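You operate a simulated robot arm through the tools that you are given. There is no shell and no other tool.

You run a simulated robot arm. Do the job below in one go: nothing can be reset, and whatever is moved stays where it is left.

Task
Move the crate's divider to the slot with the order card's plate code, and load that cover plate.
Fine: the crate is on the pull-out shelf; push the shelf home again. Where these are worked on the way, their far stop is far enough and under half their travel is too little: pull-out shelf.

The check looks at the end state, three seconds after you hand in, the way a careful person would. Anything else that was tipped, shoved, dropped, spilled or broken makes it a failure. A push-on lid holds only when it is set on centred and level and pressed home; a screw cap is set on level and turned clockwise until tight.

Robot
A 6-joint arm with a two-finger gripper, fixed in place. Base frame: the origin is on the floor under the middle of its stand, x ahead of it, y to its left, z up. Lengths are in cm, angles in degrees, forces in N, time in s.
It reaches about 157.2 cm from its shoulder. Its first joint turns from -166.0 to 166.0 degrees. Payload 2.45 kg.
The tool frame sits at the grasp point between the pads (the TCP): z along the fingers, y along the line on which they close. The tips reach 2 cm beyond it. The gripper opens to 14 cm; its body begins 16.8 cm behind the TCP.
Orientation is that of the tool frame in the base frame, as a unit quaternion [w, x, y, z]. With the fingers straight down and closing along the base's y, the tool's x points along the base's -x, its y along +y and its z along -z.

Tools
- The arm moves only by the tool nudge_tool. Its argument "moves" is a list that holds one entry, the list of rows, each a list of 7 numbers: the shift along the tool's x, y, z in cm, then the turn, a rotation vector about the tool's x, y, z in degrees, then the finger opening in cm, from 0 to 14. In form: [[[dx, dy, dz, wx, wy, wz, fingers], ...]]. A call has 1 to 20 rows; each row shifts and turns the commanded pose from where the row before left it, along the tool's axes as they then stand. Each row takes 0.2 s and may step no farther than 5 cm and 8.6 degrees from the row before; otherwise, or with a gripper value out of range, the whole call is refused. Where a pose cannot be reached the arm comes as near as it can. A force on the tool above 40 N (or 10 N above the force at the start of the call, whichever is more), or a blocked arm, ends the call early, and 0.2 s more pass. The fingers move at their own pace (about 4.5 cm/s each) and stop on an object; they squeeze with about 29 N. The grip force told is the motor's: it shows also when the fingers shut on nothing. Time passes only in rows, and 0.2 s behind the last, so rows that do not move let the fingers close. The reply holds the time, the measured pose of the TCP, the force on the tool along the base axes, the opening and the grip force, in the units named above and with some noise, with the torque about the TCP (base axes, N m) and any sound that the robot's microphone picked up.
- Cameras (640 x 400 px; columns grow to the right, rows downward): "scene" is fixed at [40.11, -49.9, 141.81]; the picture's right is [0.90, -0.45, 0.00], its down [-0.28, -0.55, -0.78] and it looks along [0.35, 0.70, -0.62] (base axes); focal length 363 px, centre (320, 200). "wrist" rides on the gripper at [7.8, 1.1, -20.9] in the tool frame; the picture's right is [-0.14, 0.99, 0.00], its down [-0.92, -0.13, -0.37] and it looks along [-0.36, -0.05, 0.93] (tool axes); focal length 280 px, centre (320, 200). There is no depth. A picture from a camera that has moved, and an enlarged one, comes with that camera's place and axes in the base frame and with its lens.
- grab_frame(camera): a new picture of that camera. The clock stands still meanwhile.
- zoom(camera, box): a new picture of the part [left, top, right, bottom] of that camera's present view, enlarged. The clock stands still meanwhile.
- sign_off(): hands the job in; it is judged then, once.

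Nothing tells you positions but the pictures and the camera data. Unless the task says otherwise, let go and move clear before handing in.

The tools are called after "Emit:" as name(argument=value, ...) on one line, values as JSON. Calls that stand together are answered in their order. nudge_tool: Moves the arm, as the interface text tells. Its arguments: {"type":"object","properties":{"moves":{"type":"array","items":{"type":"array","items":{"type":"array","items":{"type":"number"}}}}},"required":["moves"]} The other tools are called the same way: grab_frame (camera) takes a picture; zoom (camera, box) takes an enlarged picture of a part of a camera's view; sign_off () hands the job in.

At the start:

```text
clock: 0.0
ee_pos: [63.24, 21.98, 110.1]
tool_rot: [0.0, 0.0, 1.0, 0.0]
ft_force: [-0.7, 0.2, 0.1]
moment: [-0.04, -0.01, -0.02]
opening: 13.99
grip_force: 0.0
```

scene: 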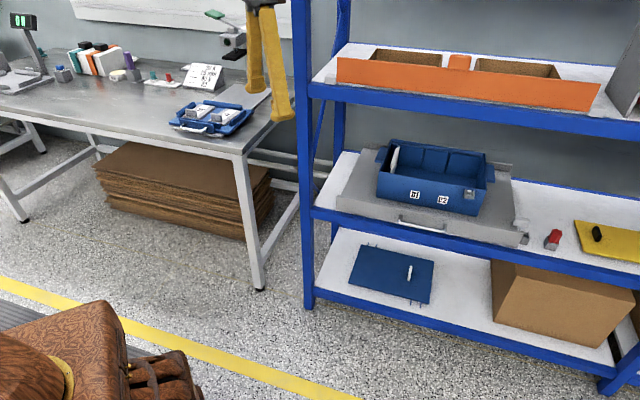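
wrist: 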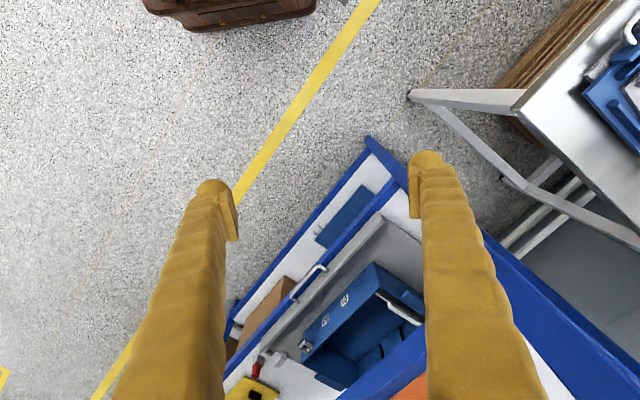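

I see a workbench on the left with an order card and a blue tray, and a blue rack on the right with a crate on a pull-out shelf. I'll zoom into the details first.

Emit:
zoom(camera="scene", box=[320, 120, 540, 257])

Emit:
zoom(camera="scene", box=[120, 40, 280, 140])

Emit:
zoom(camera="scene", box=[320, 230, 480, 330])

Emit:
zoom(camera="scene", box=[480, 180, 640, 280])

Emit:
zoom(camera="scene", box=[0, 0, 160, 100])

```text
2.91 times, centred on (430, 188) of scene
camera zoom: at [40.11, -49.9, 141.81], right [0.9, -0.45, 0.0], down [-0.28, -0.55, -0.78], along [0.35, 0.7, -0.62], focal length 1057 px, centre (0, 234)
```

zoom: 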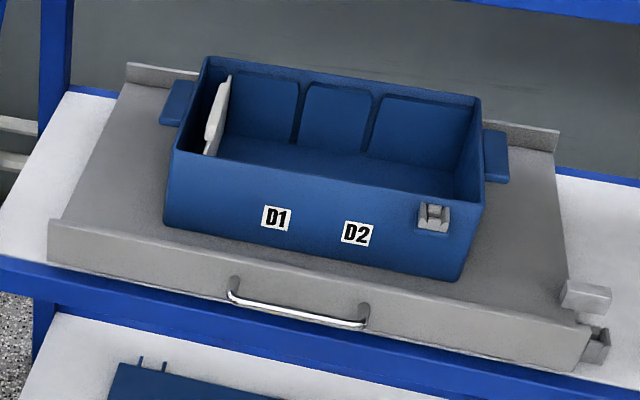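

```text
4.00 times, centred on (200, 90) of scene
camera zoom: at [40.11, -49.9, 141.81], right [0.9, -0.45, 0.0], down [-0.28, -0.55, -0.78], along [0.35, 0.7, -0.62], focal length 1454 px, centre (800, 640)
```

zoom: 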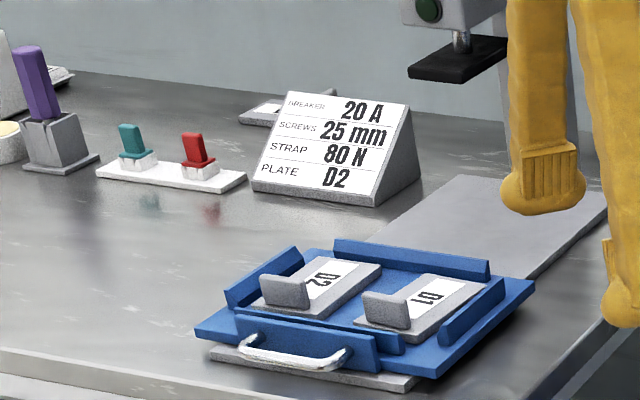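

```text
4.00 times, centred on (400, 280) of scene
camera zoom: at [40.11, -49.9, 141.81], right [0.9, -0.45, 0.0], down [-0.28, -0.55, -0.78], along [0.35, 0.7, -0.62], focal length 1454 px, centre (0, -120)
```

zoom: 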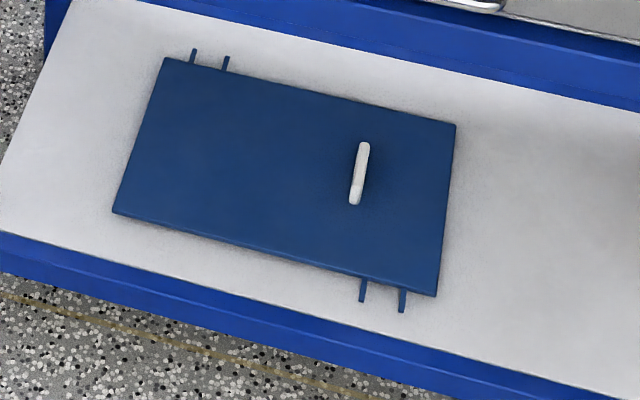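

```text
4.00 times, centred on (560, 230) of scene
camera zoom: at [40.11, -49.9, 141.81], right [0.9, -0.45, 0.0], down [-0.28, -0.55, -0.78], along [0.35, 0.7, -0.62], focal length 1454 px, centre (-640, 80)
```

zoom: 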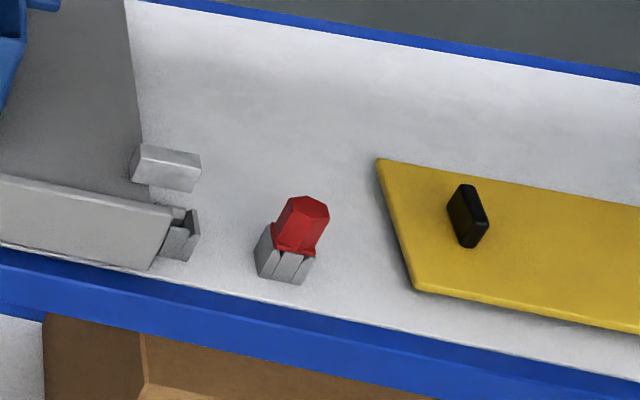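

```text
4.00 times, centred on (80, 50) of scene
camera zoom: at [40.11, -49.9, 141.81], right [0.9, -0.45, 0.0], down [-0.28, -0.55, -0.78], along [0.35, 0.7, -0.62], focal length 1454 px, centre (1280, 800)
```

zoom: 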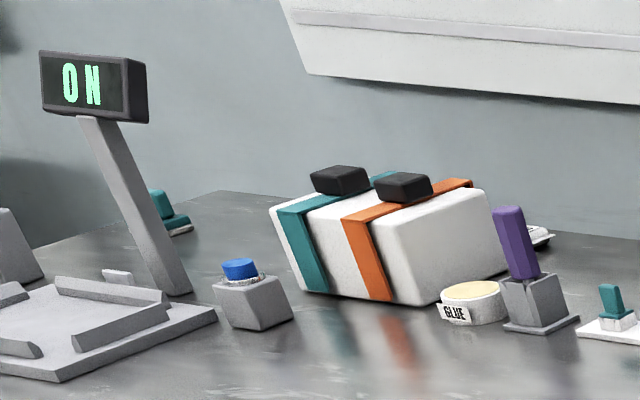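

The card calls for plate D2. The pull-out shelf looks to be home, with its front panel just inside the rack front, and the rack is turned about 45° to the base. I'll move in front of the shelf for a closer look.

Emit:
nudge_tool(moves=[[[-3.6, -1.9, 1.9, 0, 0, 0, 14], [-3.6, -1.9, 1.9, 0, 0, 0, 14], [-3.6, -1.9, 1.9, 0, 0, 0, 14], [-3.6, -1.9, 1.9, 0, 0, 0, 14], [-3.6, -1.9, 1.9, 0, 0, 0, 14], [-3.6, -1.9, 1.9, 0, 0, 0, 14], [-3.6, -1.9, 1.9, 0, 0, 0, 14], [-3.6, -1.9, 1.9, 0, 0, 0, 14], [-3.6, -1.9, 1.9, 0, 0, 0, 14], [-3.6, -1.9, 1.9, 0, 0, 0, 14], [0, 0, 0, 0, 0, -7.5, 14], [0, 0, 0, 0, 0, -7.5, 14], [0, 0, 0, 0, 0, -7.5, 14], [0, 0, 0, 0, 0, -7.5, 14], [0, 0, 0, 0, 0, -7.5, 14], [0, 0, 0, 0, 0, -7.5, 14], [0, 0, 0, 0, -7.5, 0, 14], [0, 0, 0, 0, -7.5, 0, 14], [0, 0, 0, 0, -7.5, 0, 14], [0, 0, 0, 0, -7.5, 0, 14]]])

Emit:
grab_frame(camera="wrist")

Emit:
grab_frame(camera="scene")

```text
clock: 4.2
ee_pos: [99.36, 2.83, 91.09]
tool_rot: [0.24, -0.37, 0.892, 0.099]
ft_force: [-0.5, 0.4, -0.5]
moment: [0.0, 0.01, -0.01]
opening: 13.96
grip_force: 0.1
```

```text
taken
camera wrist: at [86.28, -8.5, 105.36], right [-0.62, 0.79, 0.07], down [0.52, 0.34, 0.78], along [0.59, 0.52, -0.62], focal length 280 px, centre (320, 200)
```

wrist: 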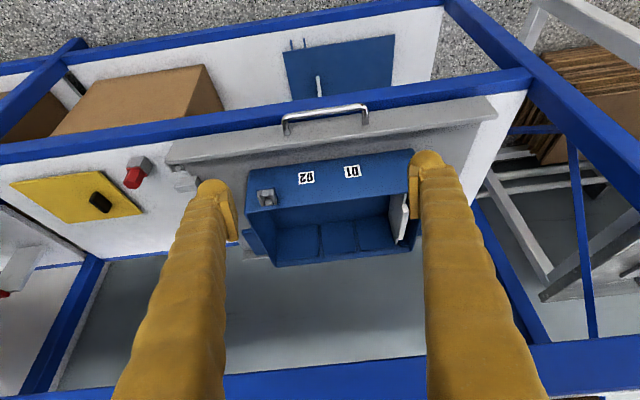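

```text
taken
```

scene: 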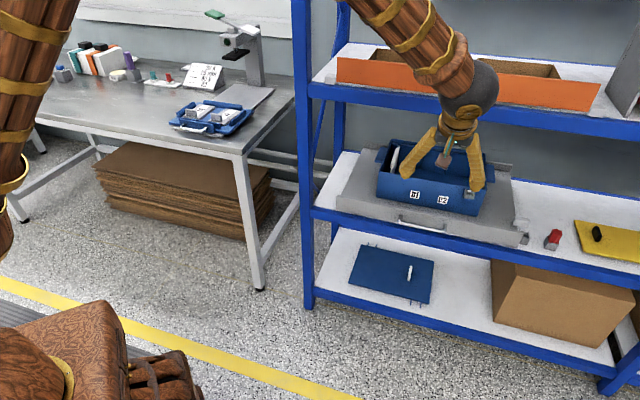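

The wrist view is upside down but shows the shelf, crate and divider. I'll zoom in on the details.

Emit:
zoom(camera="wrist", box=[230, 90, 430, 270])

Emit:
zoom(camera="wrist", box=[100, 120, 260, 220])

Emit:
zoom(camera="scene", box=[360, 120, 520, 220])

```text
2.22 times, centred on (330, 180) of wrist
camera zoom: at [86.28, -8.5, 105.36], right [-0.62, 0.79, 0.07], down [0.52, 0.34, 0.78], along [0.59, 0.52, -0.62], focal length 623 px, centre (298, 244)
```

zoom: 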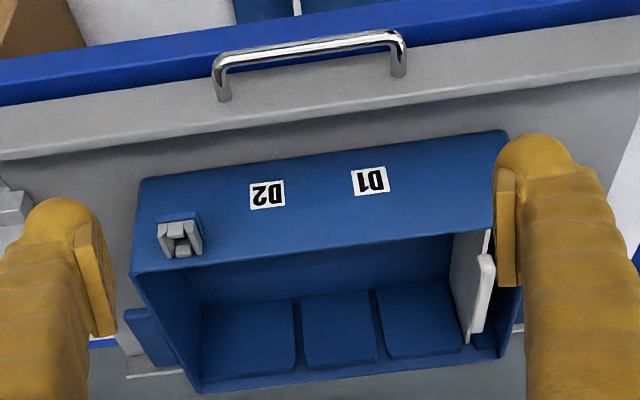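

```text
4.00 times, centred on (180, 170) of wrist
camera zoom: at [86.28, -8.5, 105.36], right [-0.62, 0.79, 0.07], down [0.52, 0.34, 0.78], along [0.59, 0.52, -0.62], focal length 1122 px, centre (880, 320)
```

zoom: 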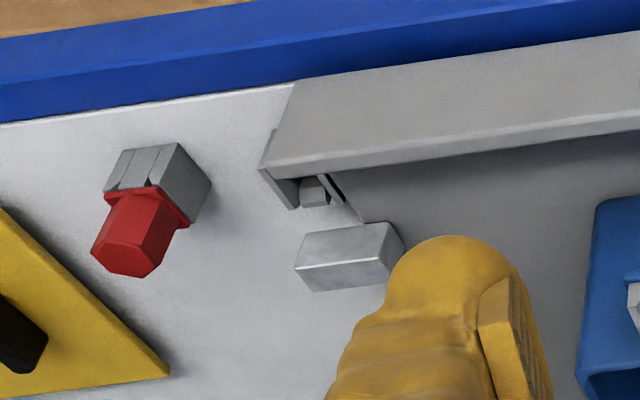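

```text
4.00 times, centred on (440, 170) of scene
camera zoom: at [40.11, -49.9, 141.81], right [0.9, -0.45, 0.0], down [-0.28, -0.55, -0.78], along [0.35, 0.7, -0.62], focal length 1454 px, centre (-160, 320)
```

zoom: 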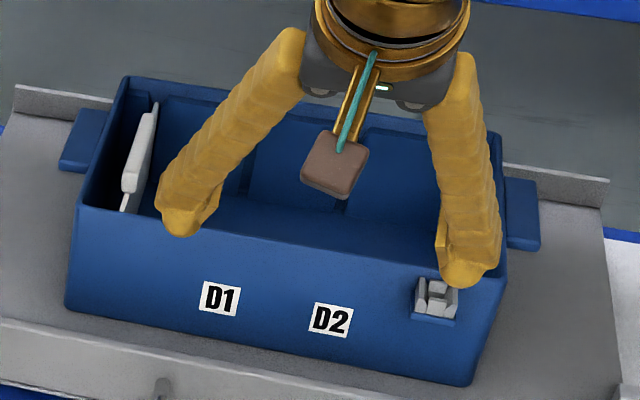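

Next I'll turn the gripper so the fingers close above and below the shelf handle, which I place near p≈82.8 inward, q≈67, z≈65. I'll stop short of it and look again.

Emit:
nudge_tool(moves=[[[0, 0, 0, 0, -7.5, 0, 14], [0, 0, 0, 0, -7.5, 0, 14], [0, 0, 0, 0, -7.5, 0, 14], [0, 0, 0, 0, -7.5, 0, 14], [0, 0, 0, 0, 0, 7.5, 14], [0, 0, 0, 0, 0, 7.5, 14], [0, 0, 0, 0, 0, 7.5, 14], [0, 0, 0, 0, 0, 7.5, 14], [0, 0, 0, 0, 0, 7.5, 14], [0, 0, 0, 0, 0, 7.5, 14], [0, 0, 0, 0, 0, 7.5, 14], [0, 0, 0, 0, 0, 7.5, 14], [0, 0, 0, 0, 0, 7.5, 14], [0, 0, 0, 0, 0, 7.5, 14], [0, 0, 0, 0, 0, 7.5, 14], [0, 0, 0, 0, 0, 7.5, 14]]])

Emit:
grab_frame(camera="wrist")

Emit:
grab_frame(camera="scene")

```text
clock: 7.6
ee_pos: [99.27, 2.91, 90.94]
tool_rot: [0.191, 0.332, 0.8, 0.462]
ft_force: [0.9, 0.6, -0.2]
moment: [0.0, 0.0, 0.01]
opening: 14.0
grip_force: 0.0
```

```text
taken
camera wrist: at [81.26, -3.9, 102.53], right [0.45, 0.25, 0.86], down [0.38, -0.92, 0.07], along [0.81, 0.29, -0.51], focal length 280 px, centre (320, 200)
```

wrist: 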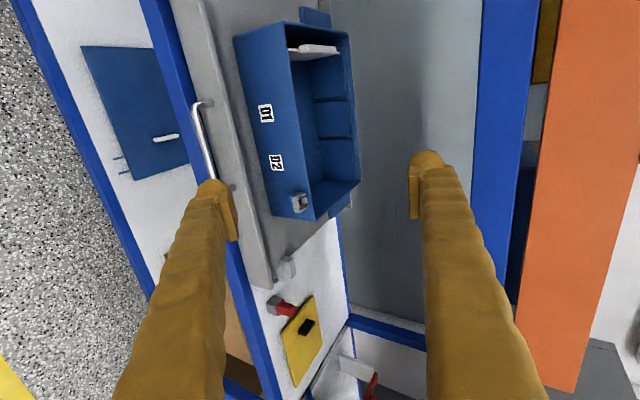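

```text
taken
```

scene: 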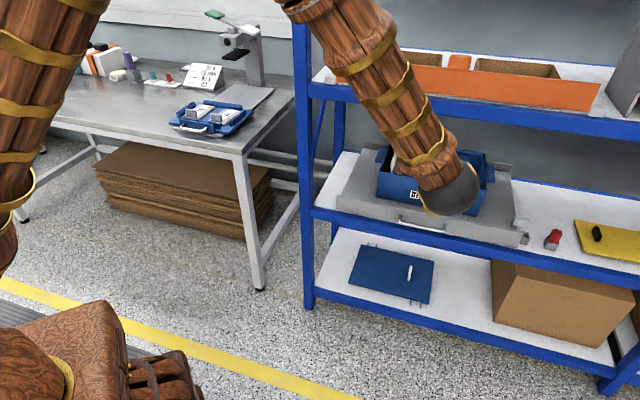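

Emit:
zoom(camera="wrist", box=[220, 0, 380, 230])

Emit:
zoom(camera="wrist", box=[150, 70, 290, 210])

```text
1.74 times, centred on (300, 115) of wrist
camera zoom: at [81.26, -3.9, 102.53], right [0.45, 0.25, 0.86], down [0.38, -0.92, 0.07], along [0.81, 0.29, -0.51], focal length 488 px, centre (355, 348)
```

zoom: 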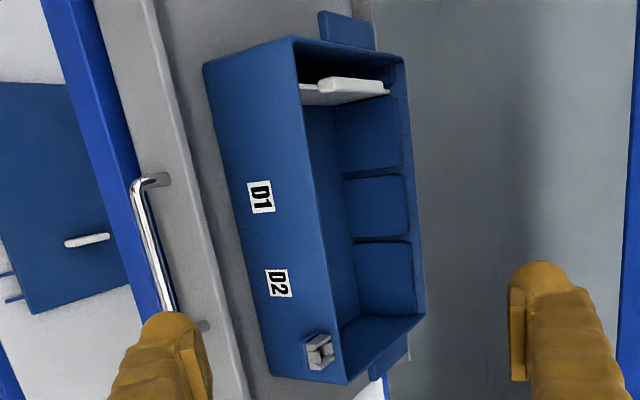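

```text
2.86 times, centred on (220, 140) of wrist
camera zoom: at [81.26, -3.9, 102.53], right [0.45, 0.25, 0.86], down [0.38, -0.92, 0.07], along [0.81, 0.29, -0.51], focal length 801 px, centre (606, 371)
```

zoom: 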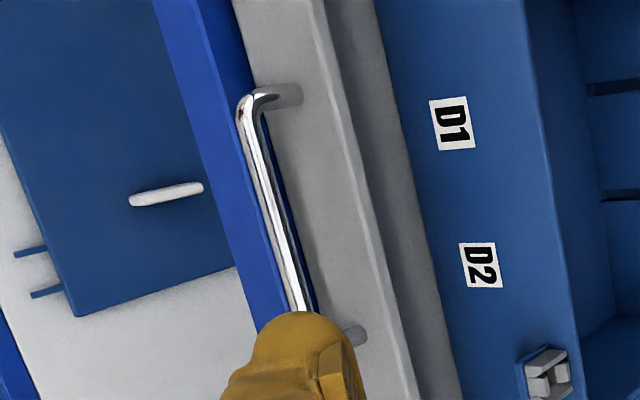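

Emit:
nudge_tool(moves=[[[0.3, -4.2, 2.4, 0, 0, 0, 14], [0.3, -4.2, 2.4, 0, 0, 0, 14], [0.3, -4.2, 2.4, 0, 0, 0, 14], [0, 0, 0, 0, 0, 0, 14]]])

Emit:
grab_frame(camera="wrist")

Emit:
grab_frame(camera="scene")

```text
clock: 8.6
ee_pos: [98.47, 3.54, 76.53]
tool_rot: [0.191, 0.332, 0.8, 0.461]
ft_force: [0.6, -1.5, 0.9]
moment: [0.0, 0.02, 0.01]
opening: 14.0
grip_force: 0.1
```

```text
taken
camera wrist: at [80.51, -3.2, 87.93], right [0.45, 0.25, 0.86], down [0.38, -0.92, 0.07], along [0.81, 0.29, -0.51], focal length 280 px, centre (320, 200)
```

wrist: 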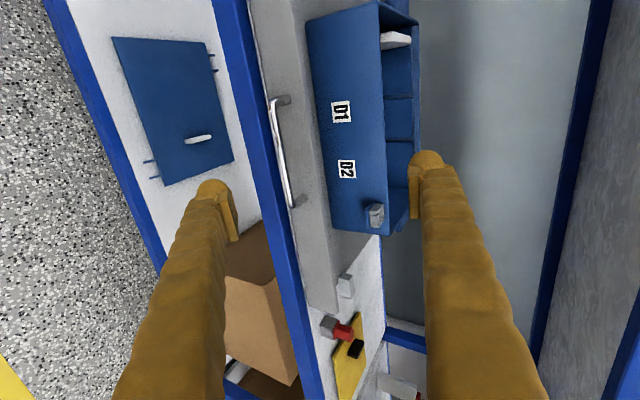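

```text
taken
```

scene: 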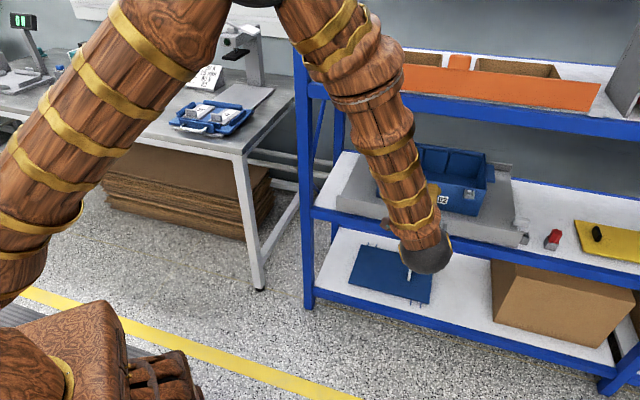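

Emit:
zoom(camera="wrist", box=[230, 70, 350, 230])

Emit:
zoom(camera="wrist", box=[290, 240, 400, 400])

```text
2.50 times, centred on (290, 150) of wrist
camera zoom: at [80.51, -3.2, 87.93], right [0.45, 0.25, 0.86], down [0.38, -0.92, 0.07], along [0.81, 0.29, -0.51], focal length 701 px, centre (395, 325)
```

zoom: 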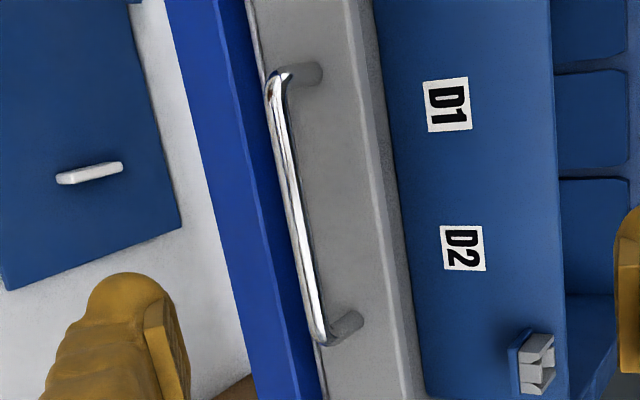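

```text
2.50 times, centred on (345, 320) of wrist
camera zoom: at [80.51, -3.2, 87.93], right [0.45, 0.25, 0.86], down [0.38, -0.92, 0.07], along [0.81, 0.29, -0.51], focal length 701 px, centre (258, -100)
```

zoom: 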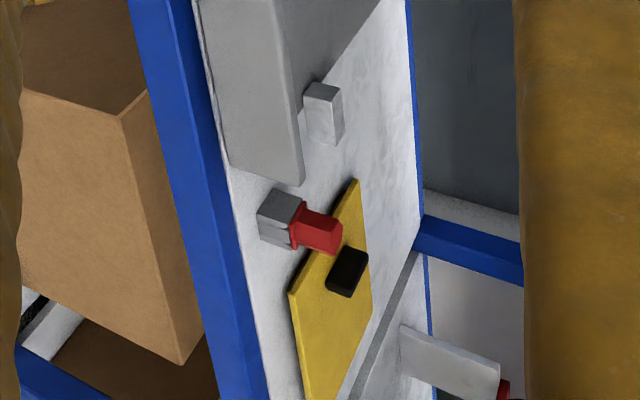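

Emit:
zoom(camera="wrist", box=[255, 130, 315, 180])

Emit:
zoom(camera="wrist", box=[255, 80, 315, 130])

```text
8.00 times, centred on (285, 155) of wrist
camera zoom: at [80.51, -3.2, 87.93], right [0.45, 0.25, 0.86], down [0.38, -0.92, 0.07], along [0.81, 0.29, -0.51], focal length 2243 px, centre (600, 560)
```

zoom: 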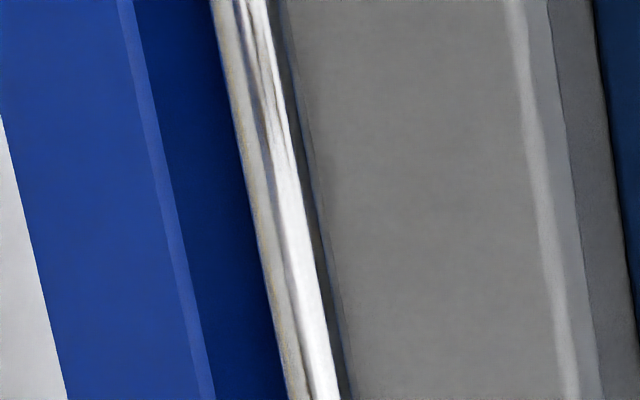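

```text
8.00 times, centred on (285, 105) of wrist
camera zoom: at [80.51, -3.2, 87.93], right [0.45, 0.25, 0.86], down [0.38, -0.92, 0.07], along [0.81, 0.29, -0.51], focal length 2243 px, centre (600, 960)
```

zoom: 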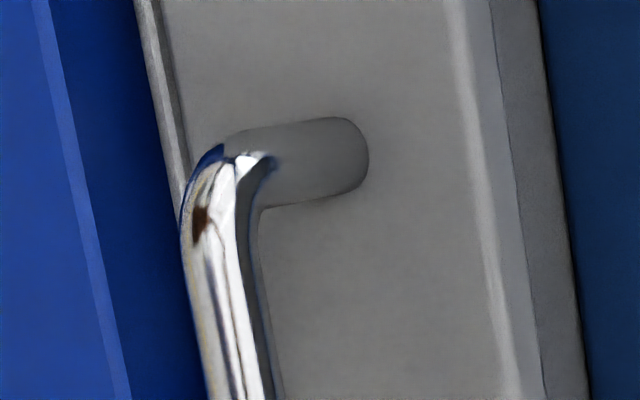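

The handle bar works out at about p≈84.1, q≈66.8, z≈63.5, about 1.2 cm thick, in front of the panel at p≈87.4. I'll flatten the pitch to 15° and set up 8 cm in front of it with a smaller opening.

Emit:
nudge_tool(moves=[[[0, 0, 0, -7.5, 0, 0, 10], [0, 0, 0, -7.5, 0, 0, 8], [0.1, -3.13, 2.08, 0, 0, 0, 7], [0.1, -3.13, 2.08, 0, 0, 0, 7], [0.1, -3.13, 2.08, 0, 0, 0, 7], [0, 0, 0, 0, 0, 0, 7]]])

Emit:
grab_frame(camera="wrist")

Emit:
zoom(camera="scene", box=[320, 130, 540, 290])

```text
clock: 10.0
ee_pos: [101.2, 6.36, 65.66]
tool_rot: [0.234, 0.304, 0.733, 0.562]
ft_force: [0.2, 0.5, 0.0]
moment: [0.0, 0.04, 0.0]
opening: 7.01
grip_force: 0.0
```

```text
taken
camera wrist: at [81.54, -2.16, 72.33], right [0.28, 0.08, 0.96], down [0.38, -0.93, -0.03], along [0.88, 0.37, -0.29], focal length 280 px, centre (320, 200)
```

wrist: 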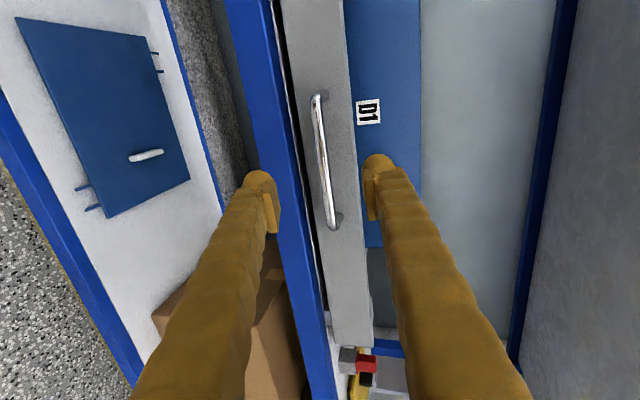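

```text
2.50 times, centred on (430, 210) of scene
camera zoom: at [40.11, -49.9, 141.81], right [0.9, -0.45, 0.0], down [-0.28, -0.55, -0.78], along [0.35, 0.7, -0.62], focal length 908 px, centre (45, 175)
```

zoom: 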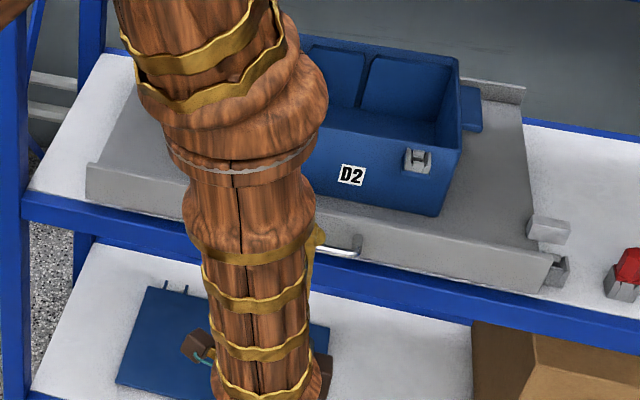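

Emit:
nudge_tool(moves=[[[0.2, 0.5, 2, 0, 0, 0, 7], [0.2, 0, 2.0, 0, 0, 0, 7], [0, 0, 0, 0, 0, 0, 7]]])

Emit:
grab_frame(camera="wrist")

Emit:
zoom(camera="wrist", box=[240, 90, 400, 250])

```text
clock: 10.8
ee_pos: [103.53, 9.25, 65.32]
tool_rot: [0.233, 0.304, 0.733, 0.562]
ft_force: [0.2, 0.1, 0.7]
moment: [-0.02, -0.01, 0.03]
opening: 7.01
grip_force: 0.0
```

```text
taken
camera wrist: at [83.93, 0.75, 71.94], right [0.28, 0.08, 0.96], down [0.38, -0.93, -0.03], along [0.88, 0.37, -0.29], focal length 280 px, centre (320, 200)
```

wrist: 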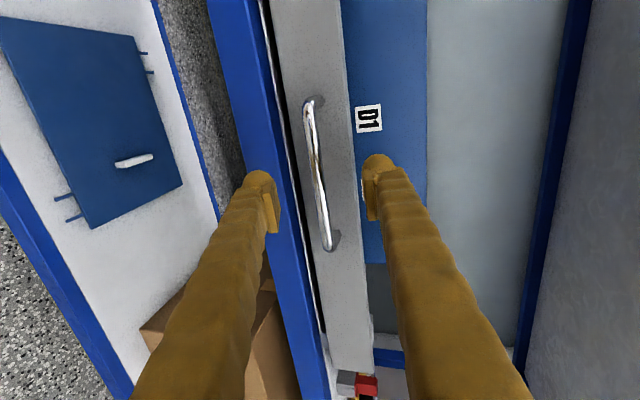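

```text
2.50 times, centred on (320, 170) of wrist
camera zoom: at [83.93, 0.75, 71.94], right [0.28, 0.08, 0.96], down [0.38, -0.93, -0.03], along [0.88, 0.37, -0.29], focal length 701 px, centre (320, 275)
```

zoom: 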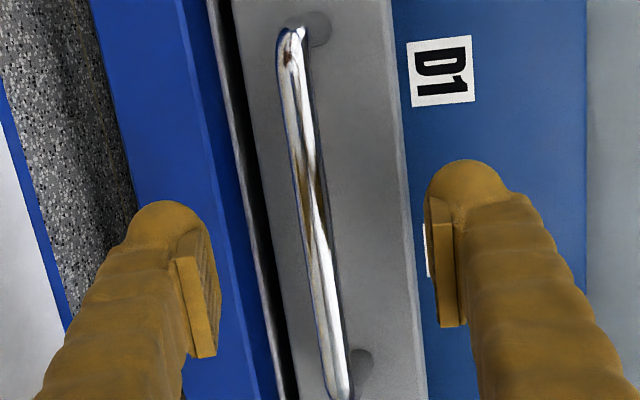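

Emit:
nudge_tool(moves=[[[0, -0.2, 1.5, 0, 0, 0, 7], [0, 0, 1.5, 0, 0, 0, 7], [0, 0, 0, 0, 0, 0, 7]]])

Emit:
zoom(camera="wrist", box=[240, 90, 400, 250])

Emit:
zoom(camera="scene", box=[340, 170, 500, 270])

```text
clock: 11.6
ee_pos: [105.46, 11.34, 64.35]
tool_rot: [0.233, 0.303, 0.733, 0.562]
ft_force: [0.1, -0.5, -0.4]
moment: [-0.02, 0.0, -0.01]
opening: 7.03
grip_force: 0.1
```

```text
2.50 times, centred on (320, 170) of wrist
camera zoom: at [85.92, 2.82, 70.9], right [0.28, 0.08, 0.96], down [0.38, -0.93, -0.03], along [0.88, 0.37, -0.29], focal length 701 px, centre (320, 275)
```

zoom: 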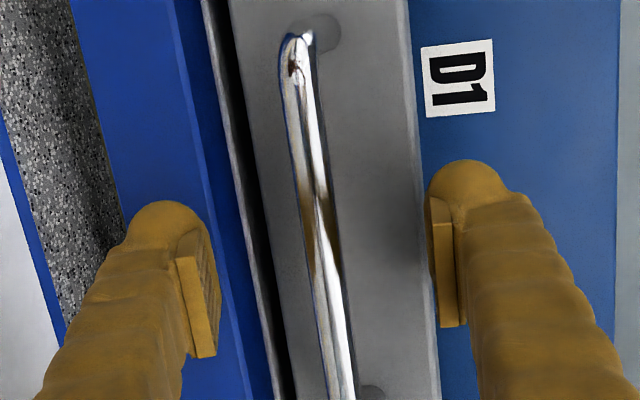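

```text
4.00 times, centred on (420, 220) of scene
camera zoom: at [40.11, -49.9, 141.81], right [0.9, -0.45, 0.0], down [-0.28, -0.55, -0.78], along [0.35, 0.7, -0.62], focal length 1454 px, centre (-80, 120)
```

zoom: 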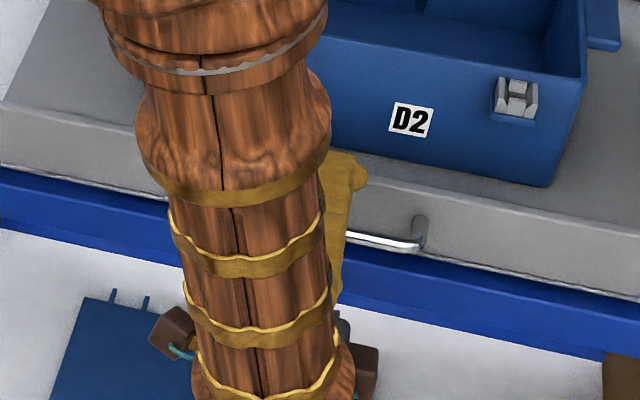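

The bar sits between the pads, so I'll close on it now.

Emit:
nudge_tool(moves=[[[0, 0, 0, 0, 0, 0, 3], [0, 0, 0, 0, 0, 0, 0], [0, 0, 0, 0, 0, 0, 0], [0, 0, 0, 0, 0, 0, 0], [0, 0, 0, 0, 0, 0, 0]]])

Emit:
zoom(camera="wrist", box=[240, 90, 400, 250])

```text
clock: 12.8
ee_pos: [105.61, 11.31, 64.53]
tool_rot: [0.234, 0.303, 0.732, 0.563]
ft_force: [-1.1, 7.0, 21.2]
moment: [0.21, 0.14, 0.03]
opening: 0.75
grip_force: 33.0
```

```text
2.50 times, centred on (320, 170) of wrist
camera zoom: at [85.94, 2.84, 71.02], right [0.28, 0.08, 0.96], down [0.38, -0.93, -0.03], along [0.88, 0.37, -0.29], focal length 701 px, centre (320, 275)
```

zoom: 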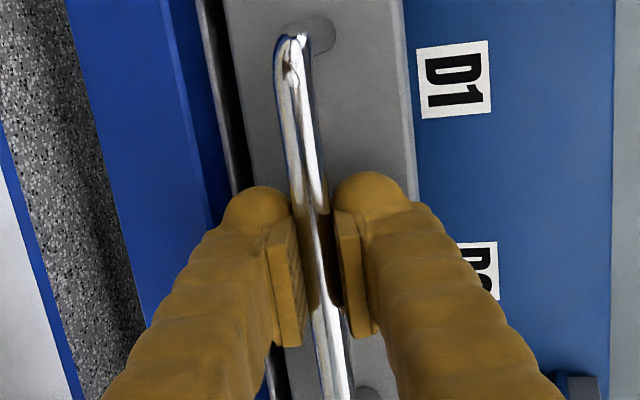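

Gripped, with some upward preload. I'll relieve that and start pulling outward in small steps.

Emit:
nudge_tool(moves=[[[0, 0.25, 0, 0, 0, 0, 0], [0, -0.13, -0.483, 0, 0, 0, 0], [0, -0.13, -0.483, 0, 0, 0, 0], [0, -0.26, -0.966, 0, 0, 0, 0], [0, -0.26, -0.966, 0, 0, 0, 0]]])

Emit:
grab_frame(camera="scene")

```text
clock: 14.0
ee_pos: [103.43, 9.15, 64.54]
tool_rot: [0.232, 0.304, 0.734, 0.561]
ft_force: [12.9, -11.2, -18.2]
moment: [-0.03, 0.06, -0.29]
opening: 0.75
grip_force: 35.0
```

```text
taken
```

scene: 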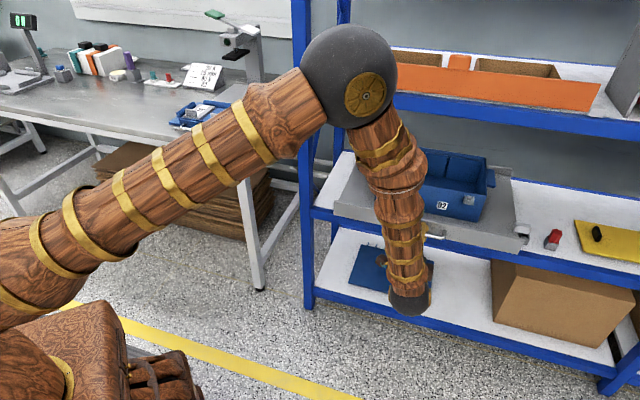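

The shelf is sliding. I'll ease the small side loads and keep pulling.

Emit:
nudge_tool(moves=[[[-0.15, -0.12, 0, 0, 0, 0, 0], [-0.05, -0.39, -1.45, 0, 0, 0, 0], [-0.05, -0.39, -1.45, 0, 0, 0, 0], [0, -0.39, -1.45, 0, 0, 0, 0], [0, -0.39, -1.45, 0, 0, 0, 0]]])

```text
clock: 15.2
ee_pos: [99.27, 4.75, 64.56]
tool_rot: [0.232, 0.303, 0.733, 0.563]
ft_force: [-18.0, 17.6, 2.6]
moment: [0.15, 0.14, 0.08]
opening: 0.72
grip_force: 35.2
```

Emit:
nudge_tool(moves=[[[0.14, 0, 0, 0, 0, 0, 0], [0, -0.39, -1.45, 0, 0, 0, 0], [0, -0.39, -1.45, 0, 0, 0, 0], [0, -0.39, -1.45, 0, 0, 0, 0], [0, -0.39, -1.45, 0, 0, 0, 0]]])

```text
clock: 16.4
ee_pos: [94.94, 0.57, 64.63]
tool_rot: [0.233, 0.305, 0.733, 0.562]
ft_force: [15.0, -16.9, -3.5]
moment: [0.04, 0.08, -0.39]
opening: 0.73
grip_force: 35.9
```

Emit:
nudge_tool(moves=[[[-0.1, 0, 0, 0, 0, 0, 0], [-0.015, -0.39, -1.45, 0, 0, 0, 0], [-0.015, -0.39, -1.45, 0, 0, 0, 0], [-0.015, -0.39, -1.45, 0, 0, 0, 0], [-0.015, -0.39, -1.45, 0, 0, 0, 0]]])

Emit:
grab_frame(camera="scene")

```text
clock: 17.6
ee_pos: [90.72, -3.68, 64.53]
tool_rot: [0.234, 0.303, 0.733, 0.563]
ft_force: [8.0, -3.3, 14.5]
moment: [0.27, 0.19, -0.12]
opening: 0.72
grip_force: 34.9
```

```text
taken
```

scene: 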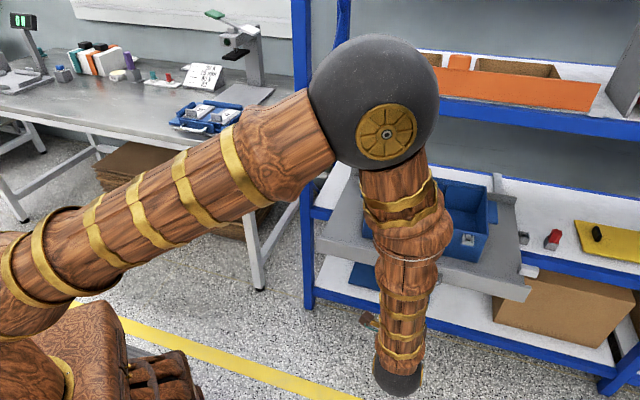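

Emit:
nudge_tool(moves=[[[-0.03, 0.06, 0, 0, 0, 0, 0], [-0.015, -0.39, -1.45, 0, 0, 0, 0], [-0.015, -0.39, -1.45, 0, 0, 0, 0], [-0.015, -0.39, -1.45, 0, 0, 0, 0], [-0.015, -0.39, -1.45, 0, 0, 0, 0]]])

```text
clock: 18.8
ee_pos: [86.56, -8.02, 64.46]
tool_rot: [0.233, 0.303, 0.733, 0.562]
ft_force: [-18.1, 15.4, 29.1]
moment: [0.16, 0.11, 0.0]
opening: 0.75
grip_force: 34.8
```

Emit:
nudge_tool(moves=[[[0.1, 0.15, 0, 0, 0, 0, 0], [-0.01, -0.385, -1.45, 0, 0, 0, 0], [-0.01, -0.385, -1.45, 0, 0, 0, 0], [-0.01, -0.385, -1.45, 0, 0, 0, 0], [-0.01, -0.385, -1.45, 0, 0, 0, 0]]])

Emit:
grab_frame(camera="scene")

```text
clock: 19.7
ee_pos: [84.51, -10.05, 64.6]
tool_rot: [0.234, 0.303, 0.733, 0.563]
ft_force: [4.0, 2.2, -6.7]
moment: [0.08, 0.11, -0.1]
opening: 0.77
grip_force: 36.3
stopped in row 4: the force on the tool passed its limit at 66 N (the readings are from after the stop); the commanded pose is now the measured one
```

```text
taken
```

scene: 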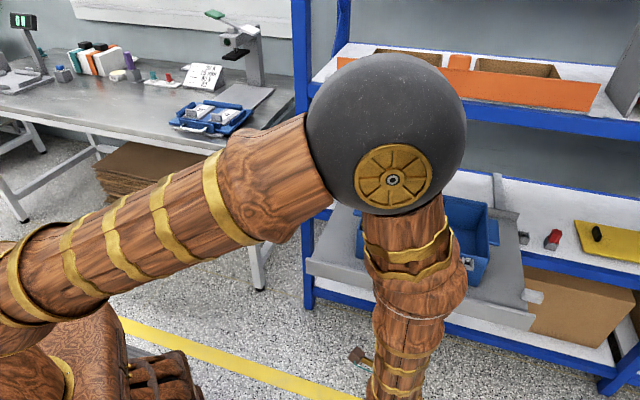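

The shelf hit its far stop after about 30 cm of travel. I'll release, back off, rise and look at the crate.

Emit:
nudge_tool(moves=[[[0, 0, 0, 0, 0, 0, 3], [0, 0, 0, 0, 0, 0, 6], [0, 0, 0, 0, 0, 0, 7], [0, 0, 0, 0, 0, 0, 7], [0, 0, -2.5, 0, 0, 0, 7], [0, 0, -2.5, 0, 0, 0, 7], [0, 0, -2.5, 0, 0, 0, 7], [0, 4.7, -1.25, 0, 0, 0, 7], [0, 4.7, -1.25, 0, 0, 0, 7], [0, 4.7, -1.25, 0, 0, 0, 7], [0, 4.7, -1.25, 0, 0, 0, 7], [0, 4.7, -1.25, 0, 0, 0, 7], [0, 4.7, -1.25, 0, 0, 0, 7], [0, 4.7, -1.25, 0, 0, 0, 7], [0, 0, 0, 0, 0, 0, 7]]])

Emit:
grab_frame(camera="scene")

Emit:
grab_frame(camera="wrist")

```text
clock: 22.9
ee_pos: [79.43, -15.21, 100.68]
tool_rot: [0.233, 0.303, 0.733, 0.563]
ft_force: [0.6, -0.4, 0.6]
moment: [-0.04, 0.0, 0.04]
opening: 7.0
grip_force: 0.2
```

```text
taken
```

scene: 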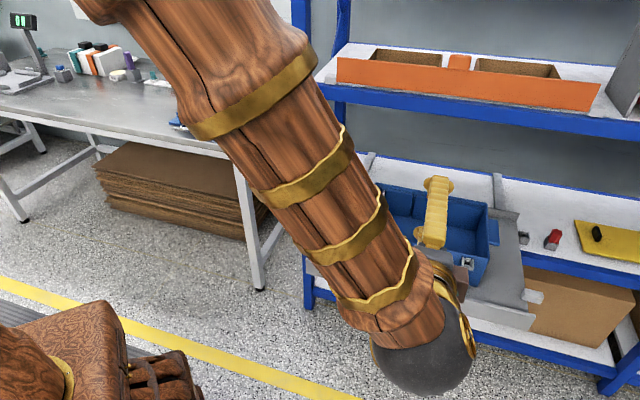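

```text
taken
camera wrist: at [59.62, -23.7, 107.23], right [0.28, 0.08, 0.96], down [0.38, -0.93, -0.03], along [0.88, 0.37, -0.29], focal length 280 px, centre (320, 200)
```

wrist: 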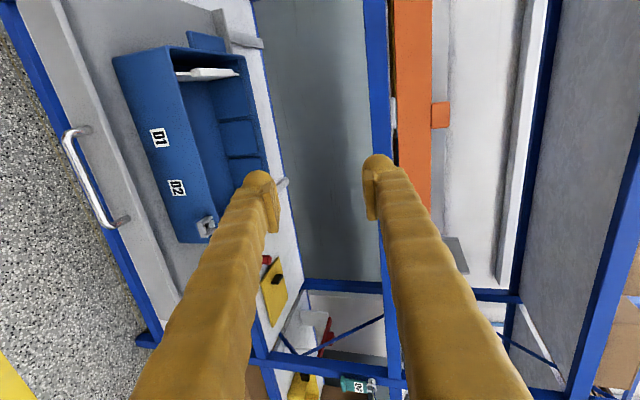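

Now I'll reorient to fingers straight down, closing along the crate's length, for the divider.

Emit:
nudge_tool(moves=[[[0, 0, 0, 0, 0, -8, 9], [0, 0, 0, 0, 0, -8, 9], [0, 0, 0, 0, 0, -8, 9], [0, 0, 0, 0, 0, -8, 9], [0, 0, 0, 0, 0, -8, 9], [0, 0, 0, 0, 0, -8, 9], [0, 0, 0, 0, 0, -8, 9], [0, 0, 0, 0, 0, -8, 9], [0, 0, 0, 0, 0, -8, 9], [0, 0, 0, 0, 0, -8, 9], [0, 0, 0, 0, 0, -8, 9], [0, 0, 0, 0, 0, -2, 9], [0, 0, 0, 0, 8, 0, 9], [0, 0, 0, 0, 8, 0, 9], [0, 0, 0, 0, 8, 0, 9], [0, 0, 0, 0, 8, 0, 9], [0, 0, 0, 0, 8, 0, 9], [0, 0, 0, 0, 8, 0, 9], [0, 0, 0, 0, 8, 0, 9], [0, 0, 0, 0, 8, 0, 9]]])

Emit:
nudge_tool(moves=[[[0, 0, 0, 0, 8, 0, 9], [0, 0, 0, 0, 3, 0, 9], [-4, 0, 0, 0, 0, 0, 9], [-4, 0, 0, 0, 0, 0, 9], [-4, 0, -1, 0, 0, 0, 9], [-4, 0, -1, 0, 0, 0, 9], [0, 0, 0, 0, 0, 0, 9]]])

Emit:
grab_frame(camera="wrist")

Emit:
grab_frame(camera="scene")

```text
clock: 27.1
ee_pos: [79.32, -15.12, 100.64]
tool_rot: [0.09, -0.38, 0.92, 0.036]
ft_force: [0.1, 0.7, -0.1]
moment: [-0.02, 0.02, 0.0]
opening: 9.01
grip_force: 0.0
```

```text
clock: 28.7
ee_pos: [90.6, -3.7, 102.12]
tool_rot: [0.002, -0.382, 0.924, 0.0]
ft_force: [0.0, -0.1, 0.8]
moment: [0.01, -0.01, -0.02]
opening: 9.0
grip_force: 0.1
```

```text
taken
camera wrist: at [84.2, -8.39, 123.08], right [-0.6, 0.8, 0.0], down [0.74, 0.56, 0.37], along [0.3, 0.22, -0.93], focal length 280 px, centre (320, 200)
```

wrist: 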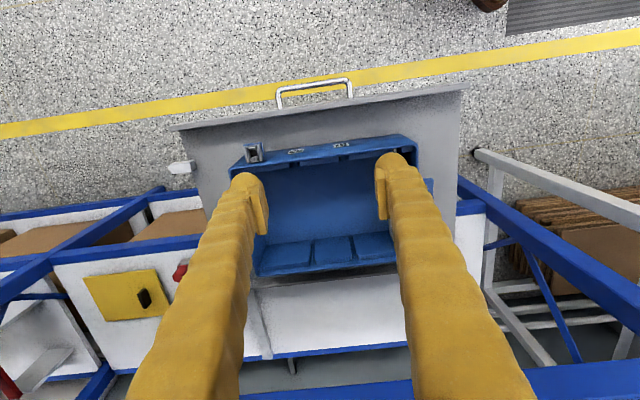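

```text
taken
```

scene: 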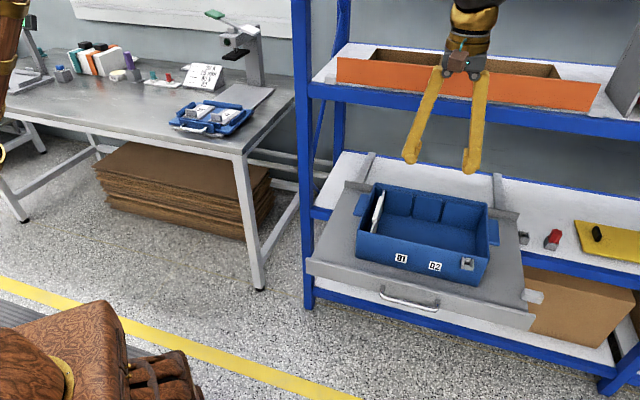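

Emit:
zoom(camera="scene", box=[340, 170, 500, 300])

Emit:
zoom(camera="scene", box=[345, 175, 425, 265])

```text
3.08 times, centred on (420, 235) of scene
camera zoom: at [40.11, -49.9, 141.81], right [0.9, -0.45, 0.0], down [-0.28, -0.55, -0.78], along [0.35, 0.7, -0.62], focal length 1118 px, centre (12, 92)
```

zoom: 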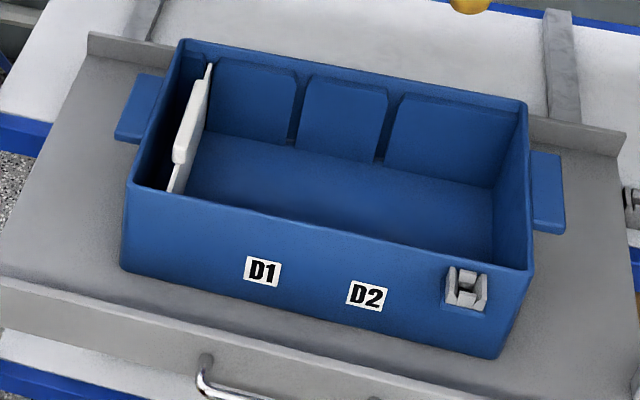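

```text
4.44 times, centred on (385, 220) of scene
camera zoom: at [40.11, -49.9, 141.81], right [0.9, -0.45, 0.0], down [-0.28, -0.55, -0.78], along [0.35, 0.7, -0.62], focal length 1615 px, centre (31, 111)
```

zoom: 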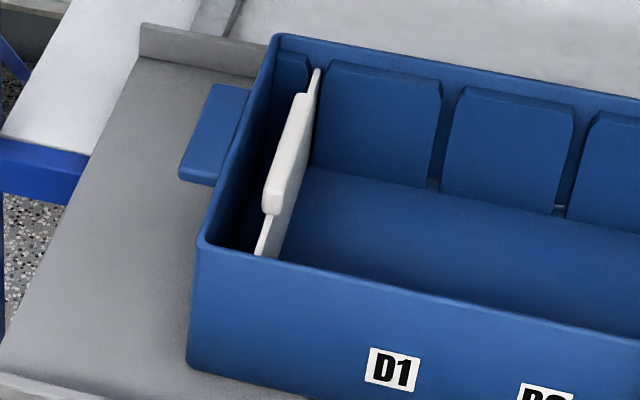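

Emit:
zoom(camera="scene", box=[365, 175, 445, 225])

Emit:
zoom(camera="scene", box=[425, 185, 505, 235])

Emit:
zoom(camera="scene", box=[350, 215, 430, 265])

Emit:
zoom(camera="scene", box=[420, 230, 500, 280])

```text
8.00 times, centred on (405, 200) of scene
camera zoom: at [40.11, -49.9, 141.81], right [0.9, -0.45, 0.0], down [-0.28, -0.55, -0.78], along [0.35, 0.7, -0.62], focal length 2907 px, centre (-360, 200)
```

zoom: 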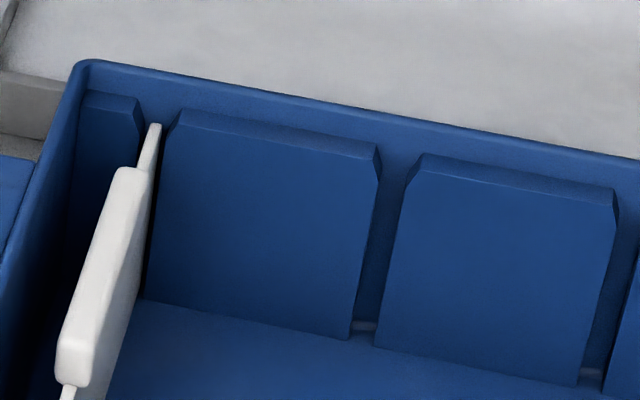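

```text
8.00 times, centred on (465, 210) of scene
camera zoom: at [40.11, -49.9, 141.81], right [0.9, -0.45, 0.0], down [-0.28, -0.55, -0.78], along [0.35, 0.7, -0.62], focal length 2907 px, centre (-840, 120)
```

zoom: 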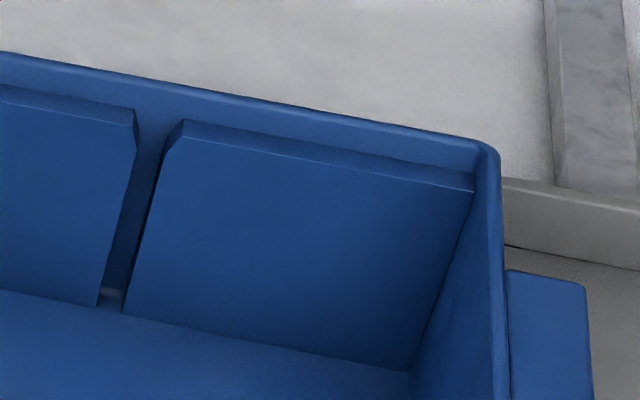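

```text
8.00 times, centred on (390, 240) of scene
camera zoom: at [40.11, -49.9, 141.81], right [0.9, -0.45, 0.0], down [-0.28, -0.55, -0.78], along [0.35, 0.7, -0.62], focal length 2907 px, centre (-240, -120)
```

zoom: 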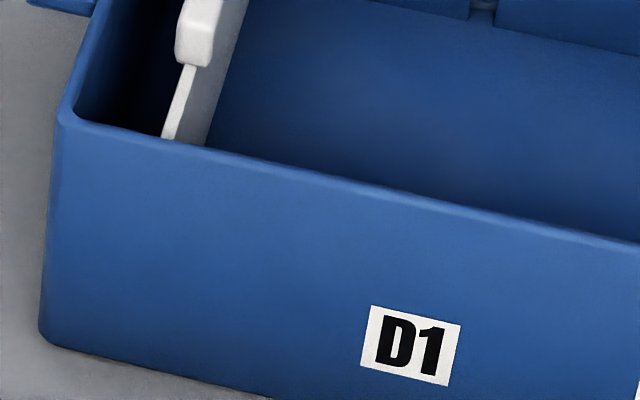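

```text
8.00 times, centred on (460, 255) of scene
camera zoom: at [40.11, -49.9, 141.81], right [0.9, -0.45, 0.0], down [-0.28, -0.55, -0.78], along [0.35, 0.7, -0.62], focal length 2907 px, centre (-800, -240)
```

zoom: 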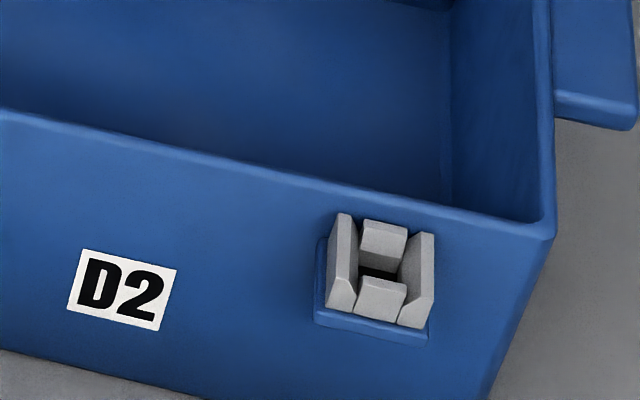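

The slots come out at q≈53.7 (the divider's present slot), 63.0 (D1) and 72.1 (D2). The divider's grip block is around p≈76, z≈73–76. I'll move above it for a closer view.

Emit:
nudge_tool(moves=[[[-2, 3, 0, 0, 0, 0, 9], [-2, 3, 0, 0, 0, 0, 9], [-2, 3, 2, 0, 0, 0, 9], [-2, 3, 2, 0, 0, 0, 9], [-0.5, 1, 2, 0, 0, 0, 9], [0, 0, 1, 0, 0, 0, 9], [0, 0, 0, 0, 0, 0, 9]]])

Emit:
grab_frame(camera="wrist")

Emit:
grab_frame(camera="scene")

```text
clock: 30.3
ee_pos: [87.21, 11.34, 95.47]
tool_rot: [0.001, -0.382, 0.924, 0.0]
ft_force: [1.0, 0.1, -0.2]
moment: [0.01, -0.02, -0.01]
opening: 9.01
grip_force: 0.1
```

```text
taken
camera wrist: at [80.87, 6.69, 116.37], right [-0.6, 0.8, 0.0], down [0.74, 0.56, 0.37], along [0.3, 0.22, -0.93], focal length 280 px, centre (320, 200)
```

wrist: 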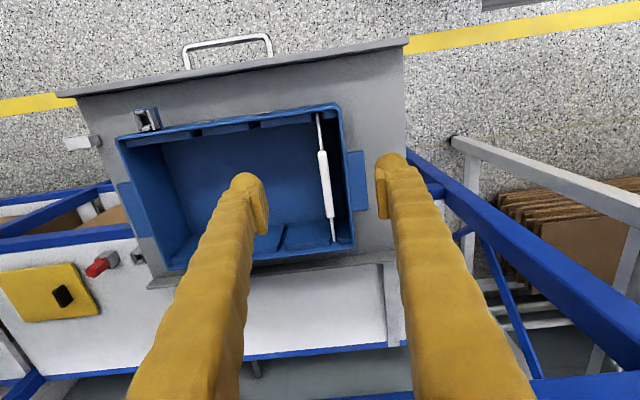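

```text
taken
```

scene: 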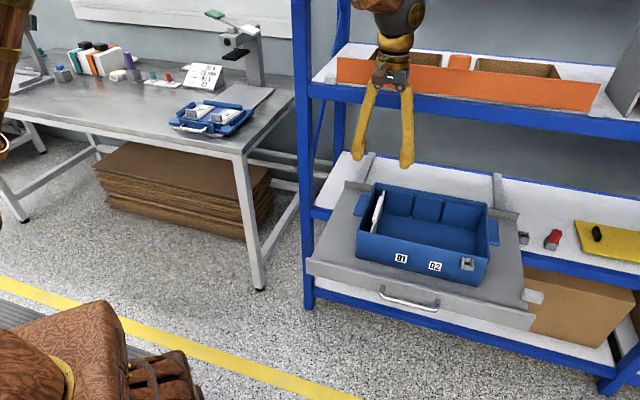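

Emit:
zoom(camera="wrist", box=[240, 90, 400, 270])

Emit:
zoom(camera="wrist", box=[110, 90, 350, 180])

```text
2.22 times, centred on (320, 180) of wrist
camera zoom: at [80.87, 6.69, 116.37], right [-0.6, 0.8, 0.0], down [0.74, 0.56, 0.37], along [0.3, 0.22, -0.93], focal length 623 px, centre (320, 244)
```

zoom: 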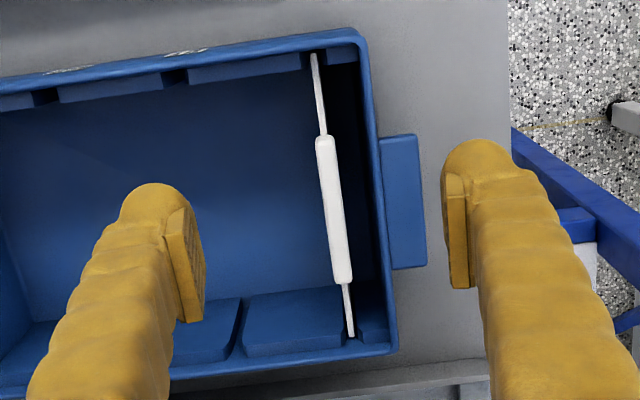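

```text
2.67 times, centred on (230, 135) of wrist
camera zoom: at [80.87, 6.69, 116.37], right [-0.6, 0.8, 0.0], down [0.74, 0.56, 0.37], along [0.3, 0.22, -0.93], focal length 748 px, centre (560, 373)
```

zoom: 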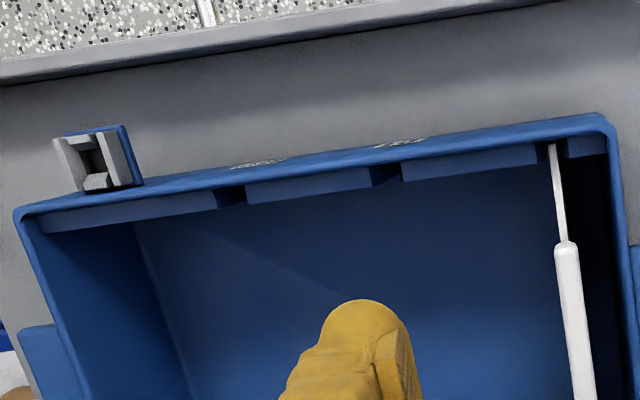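

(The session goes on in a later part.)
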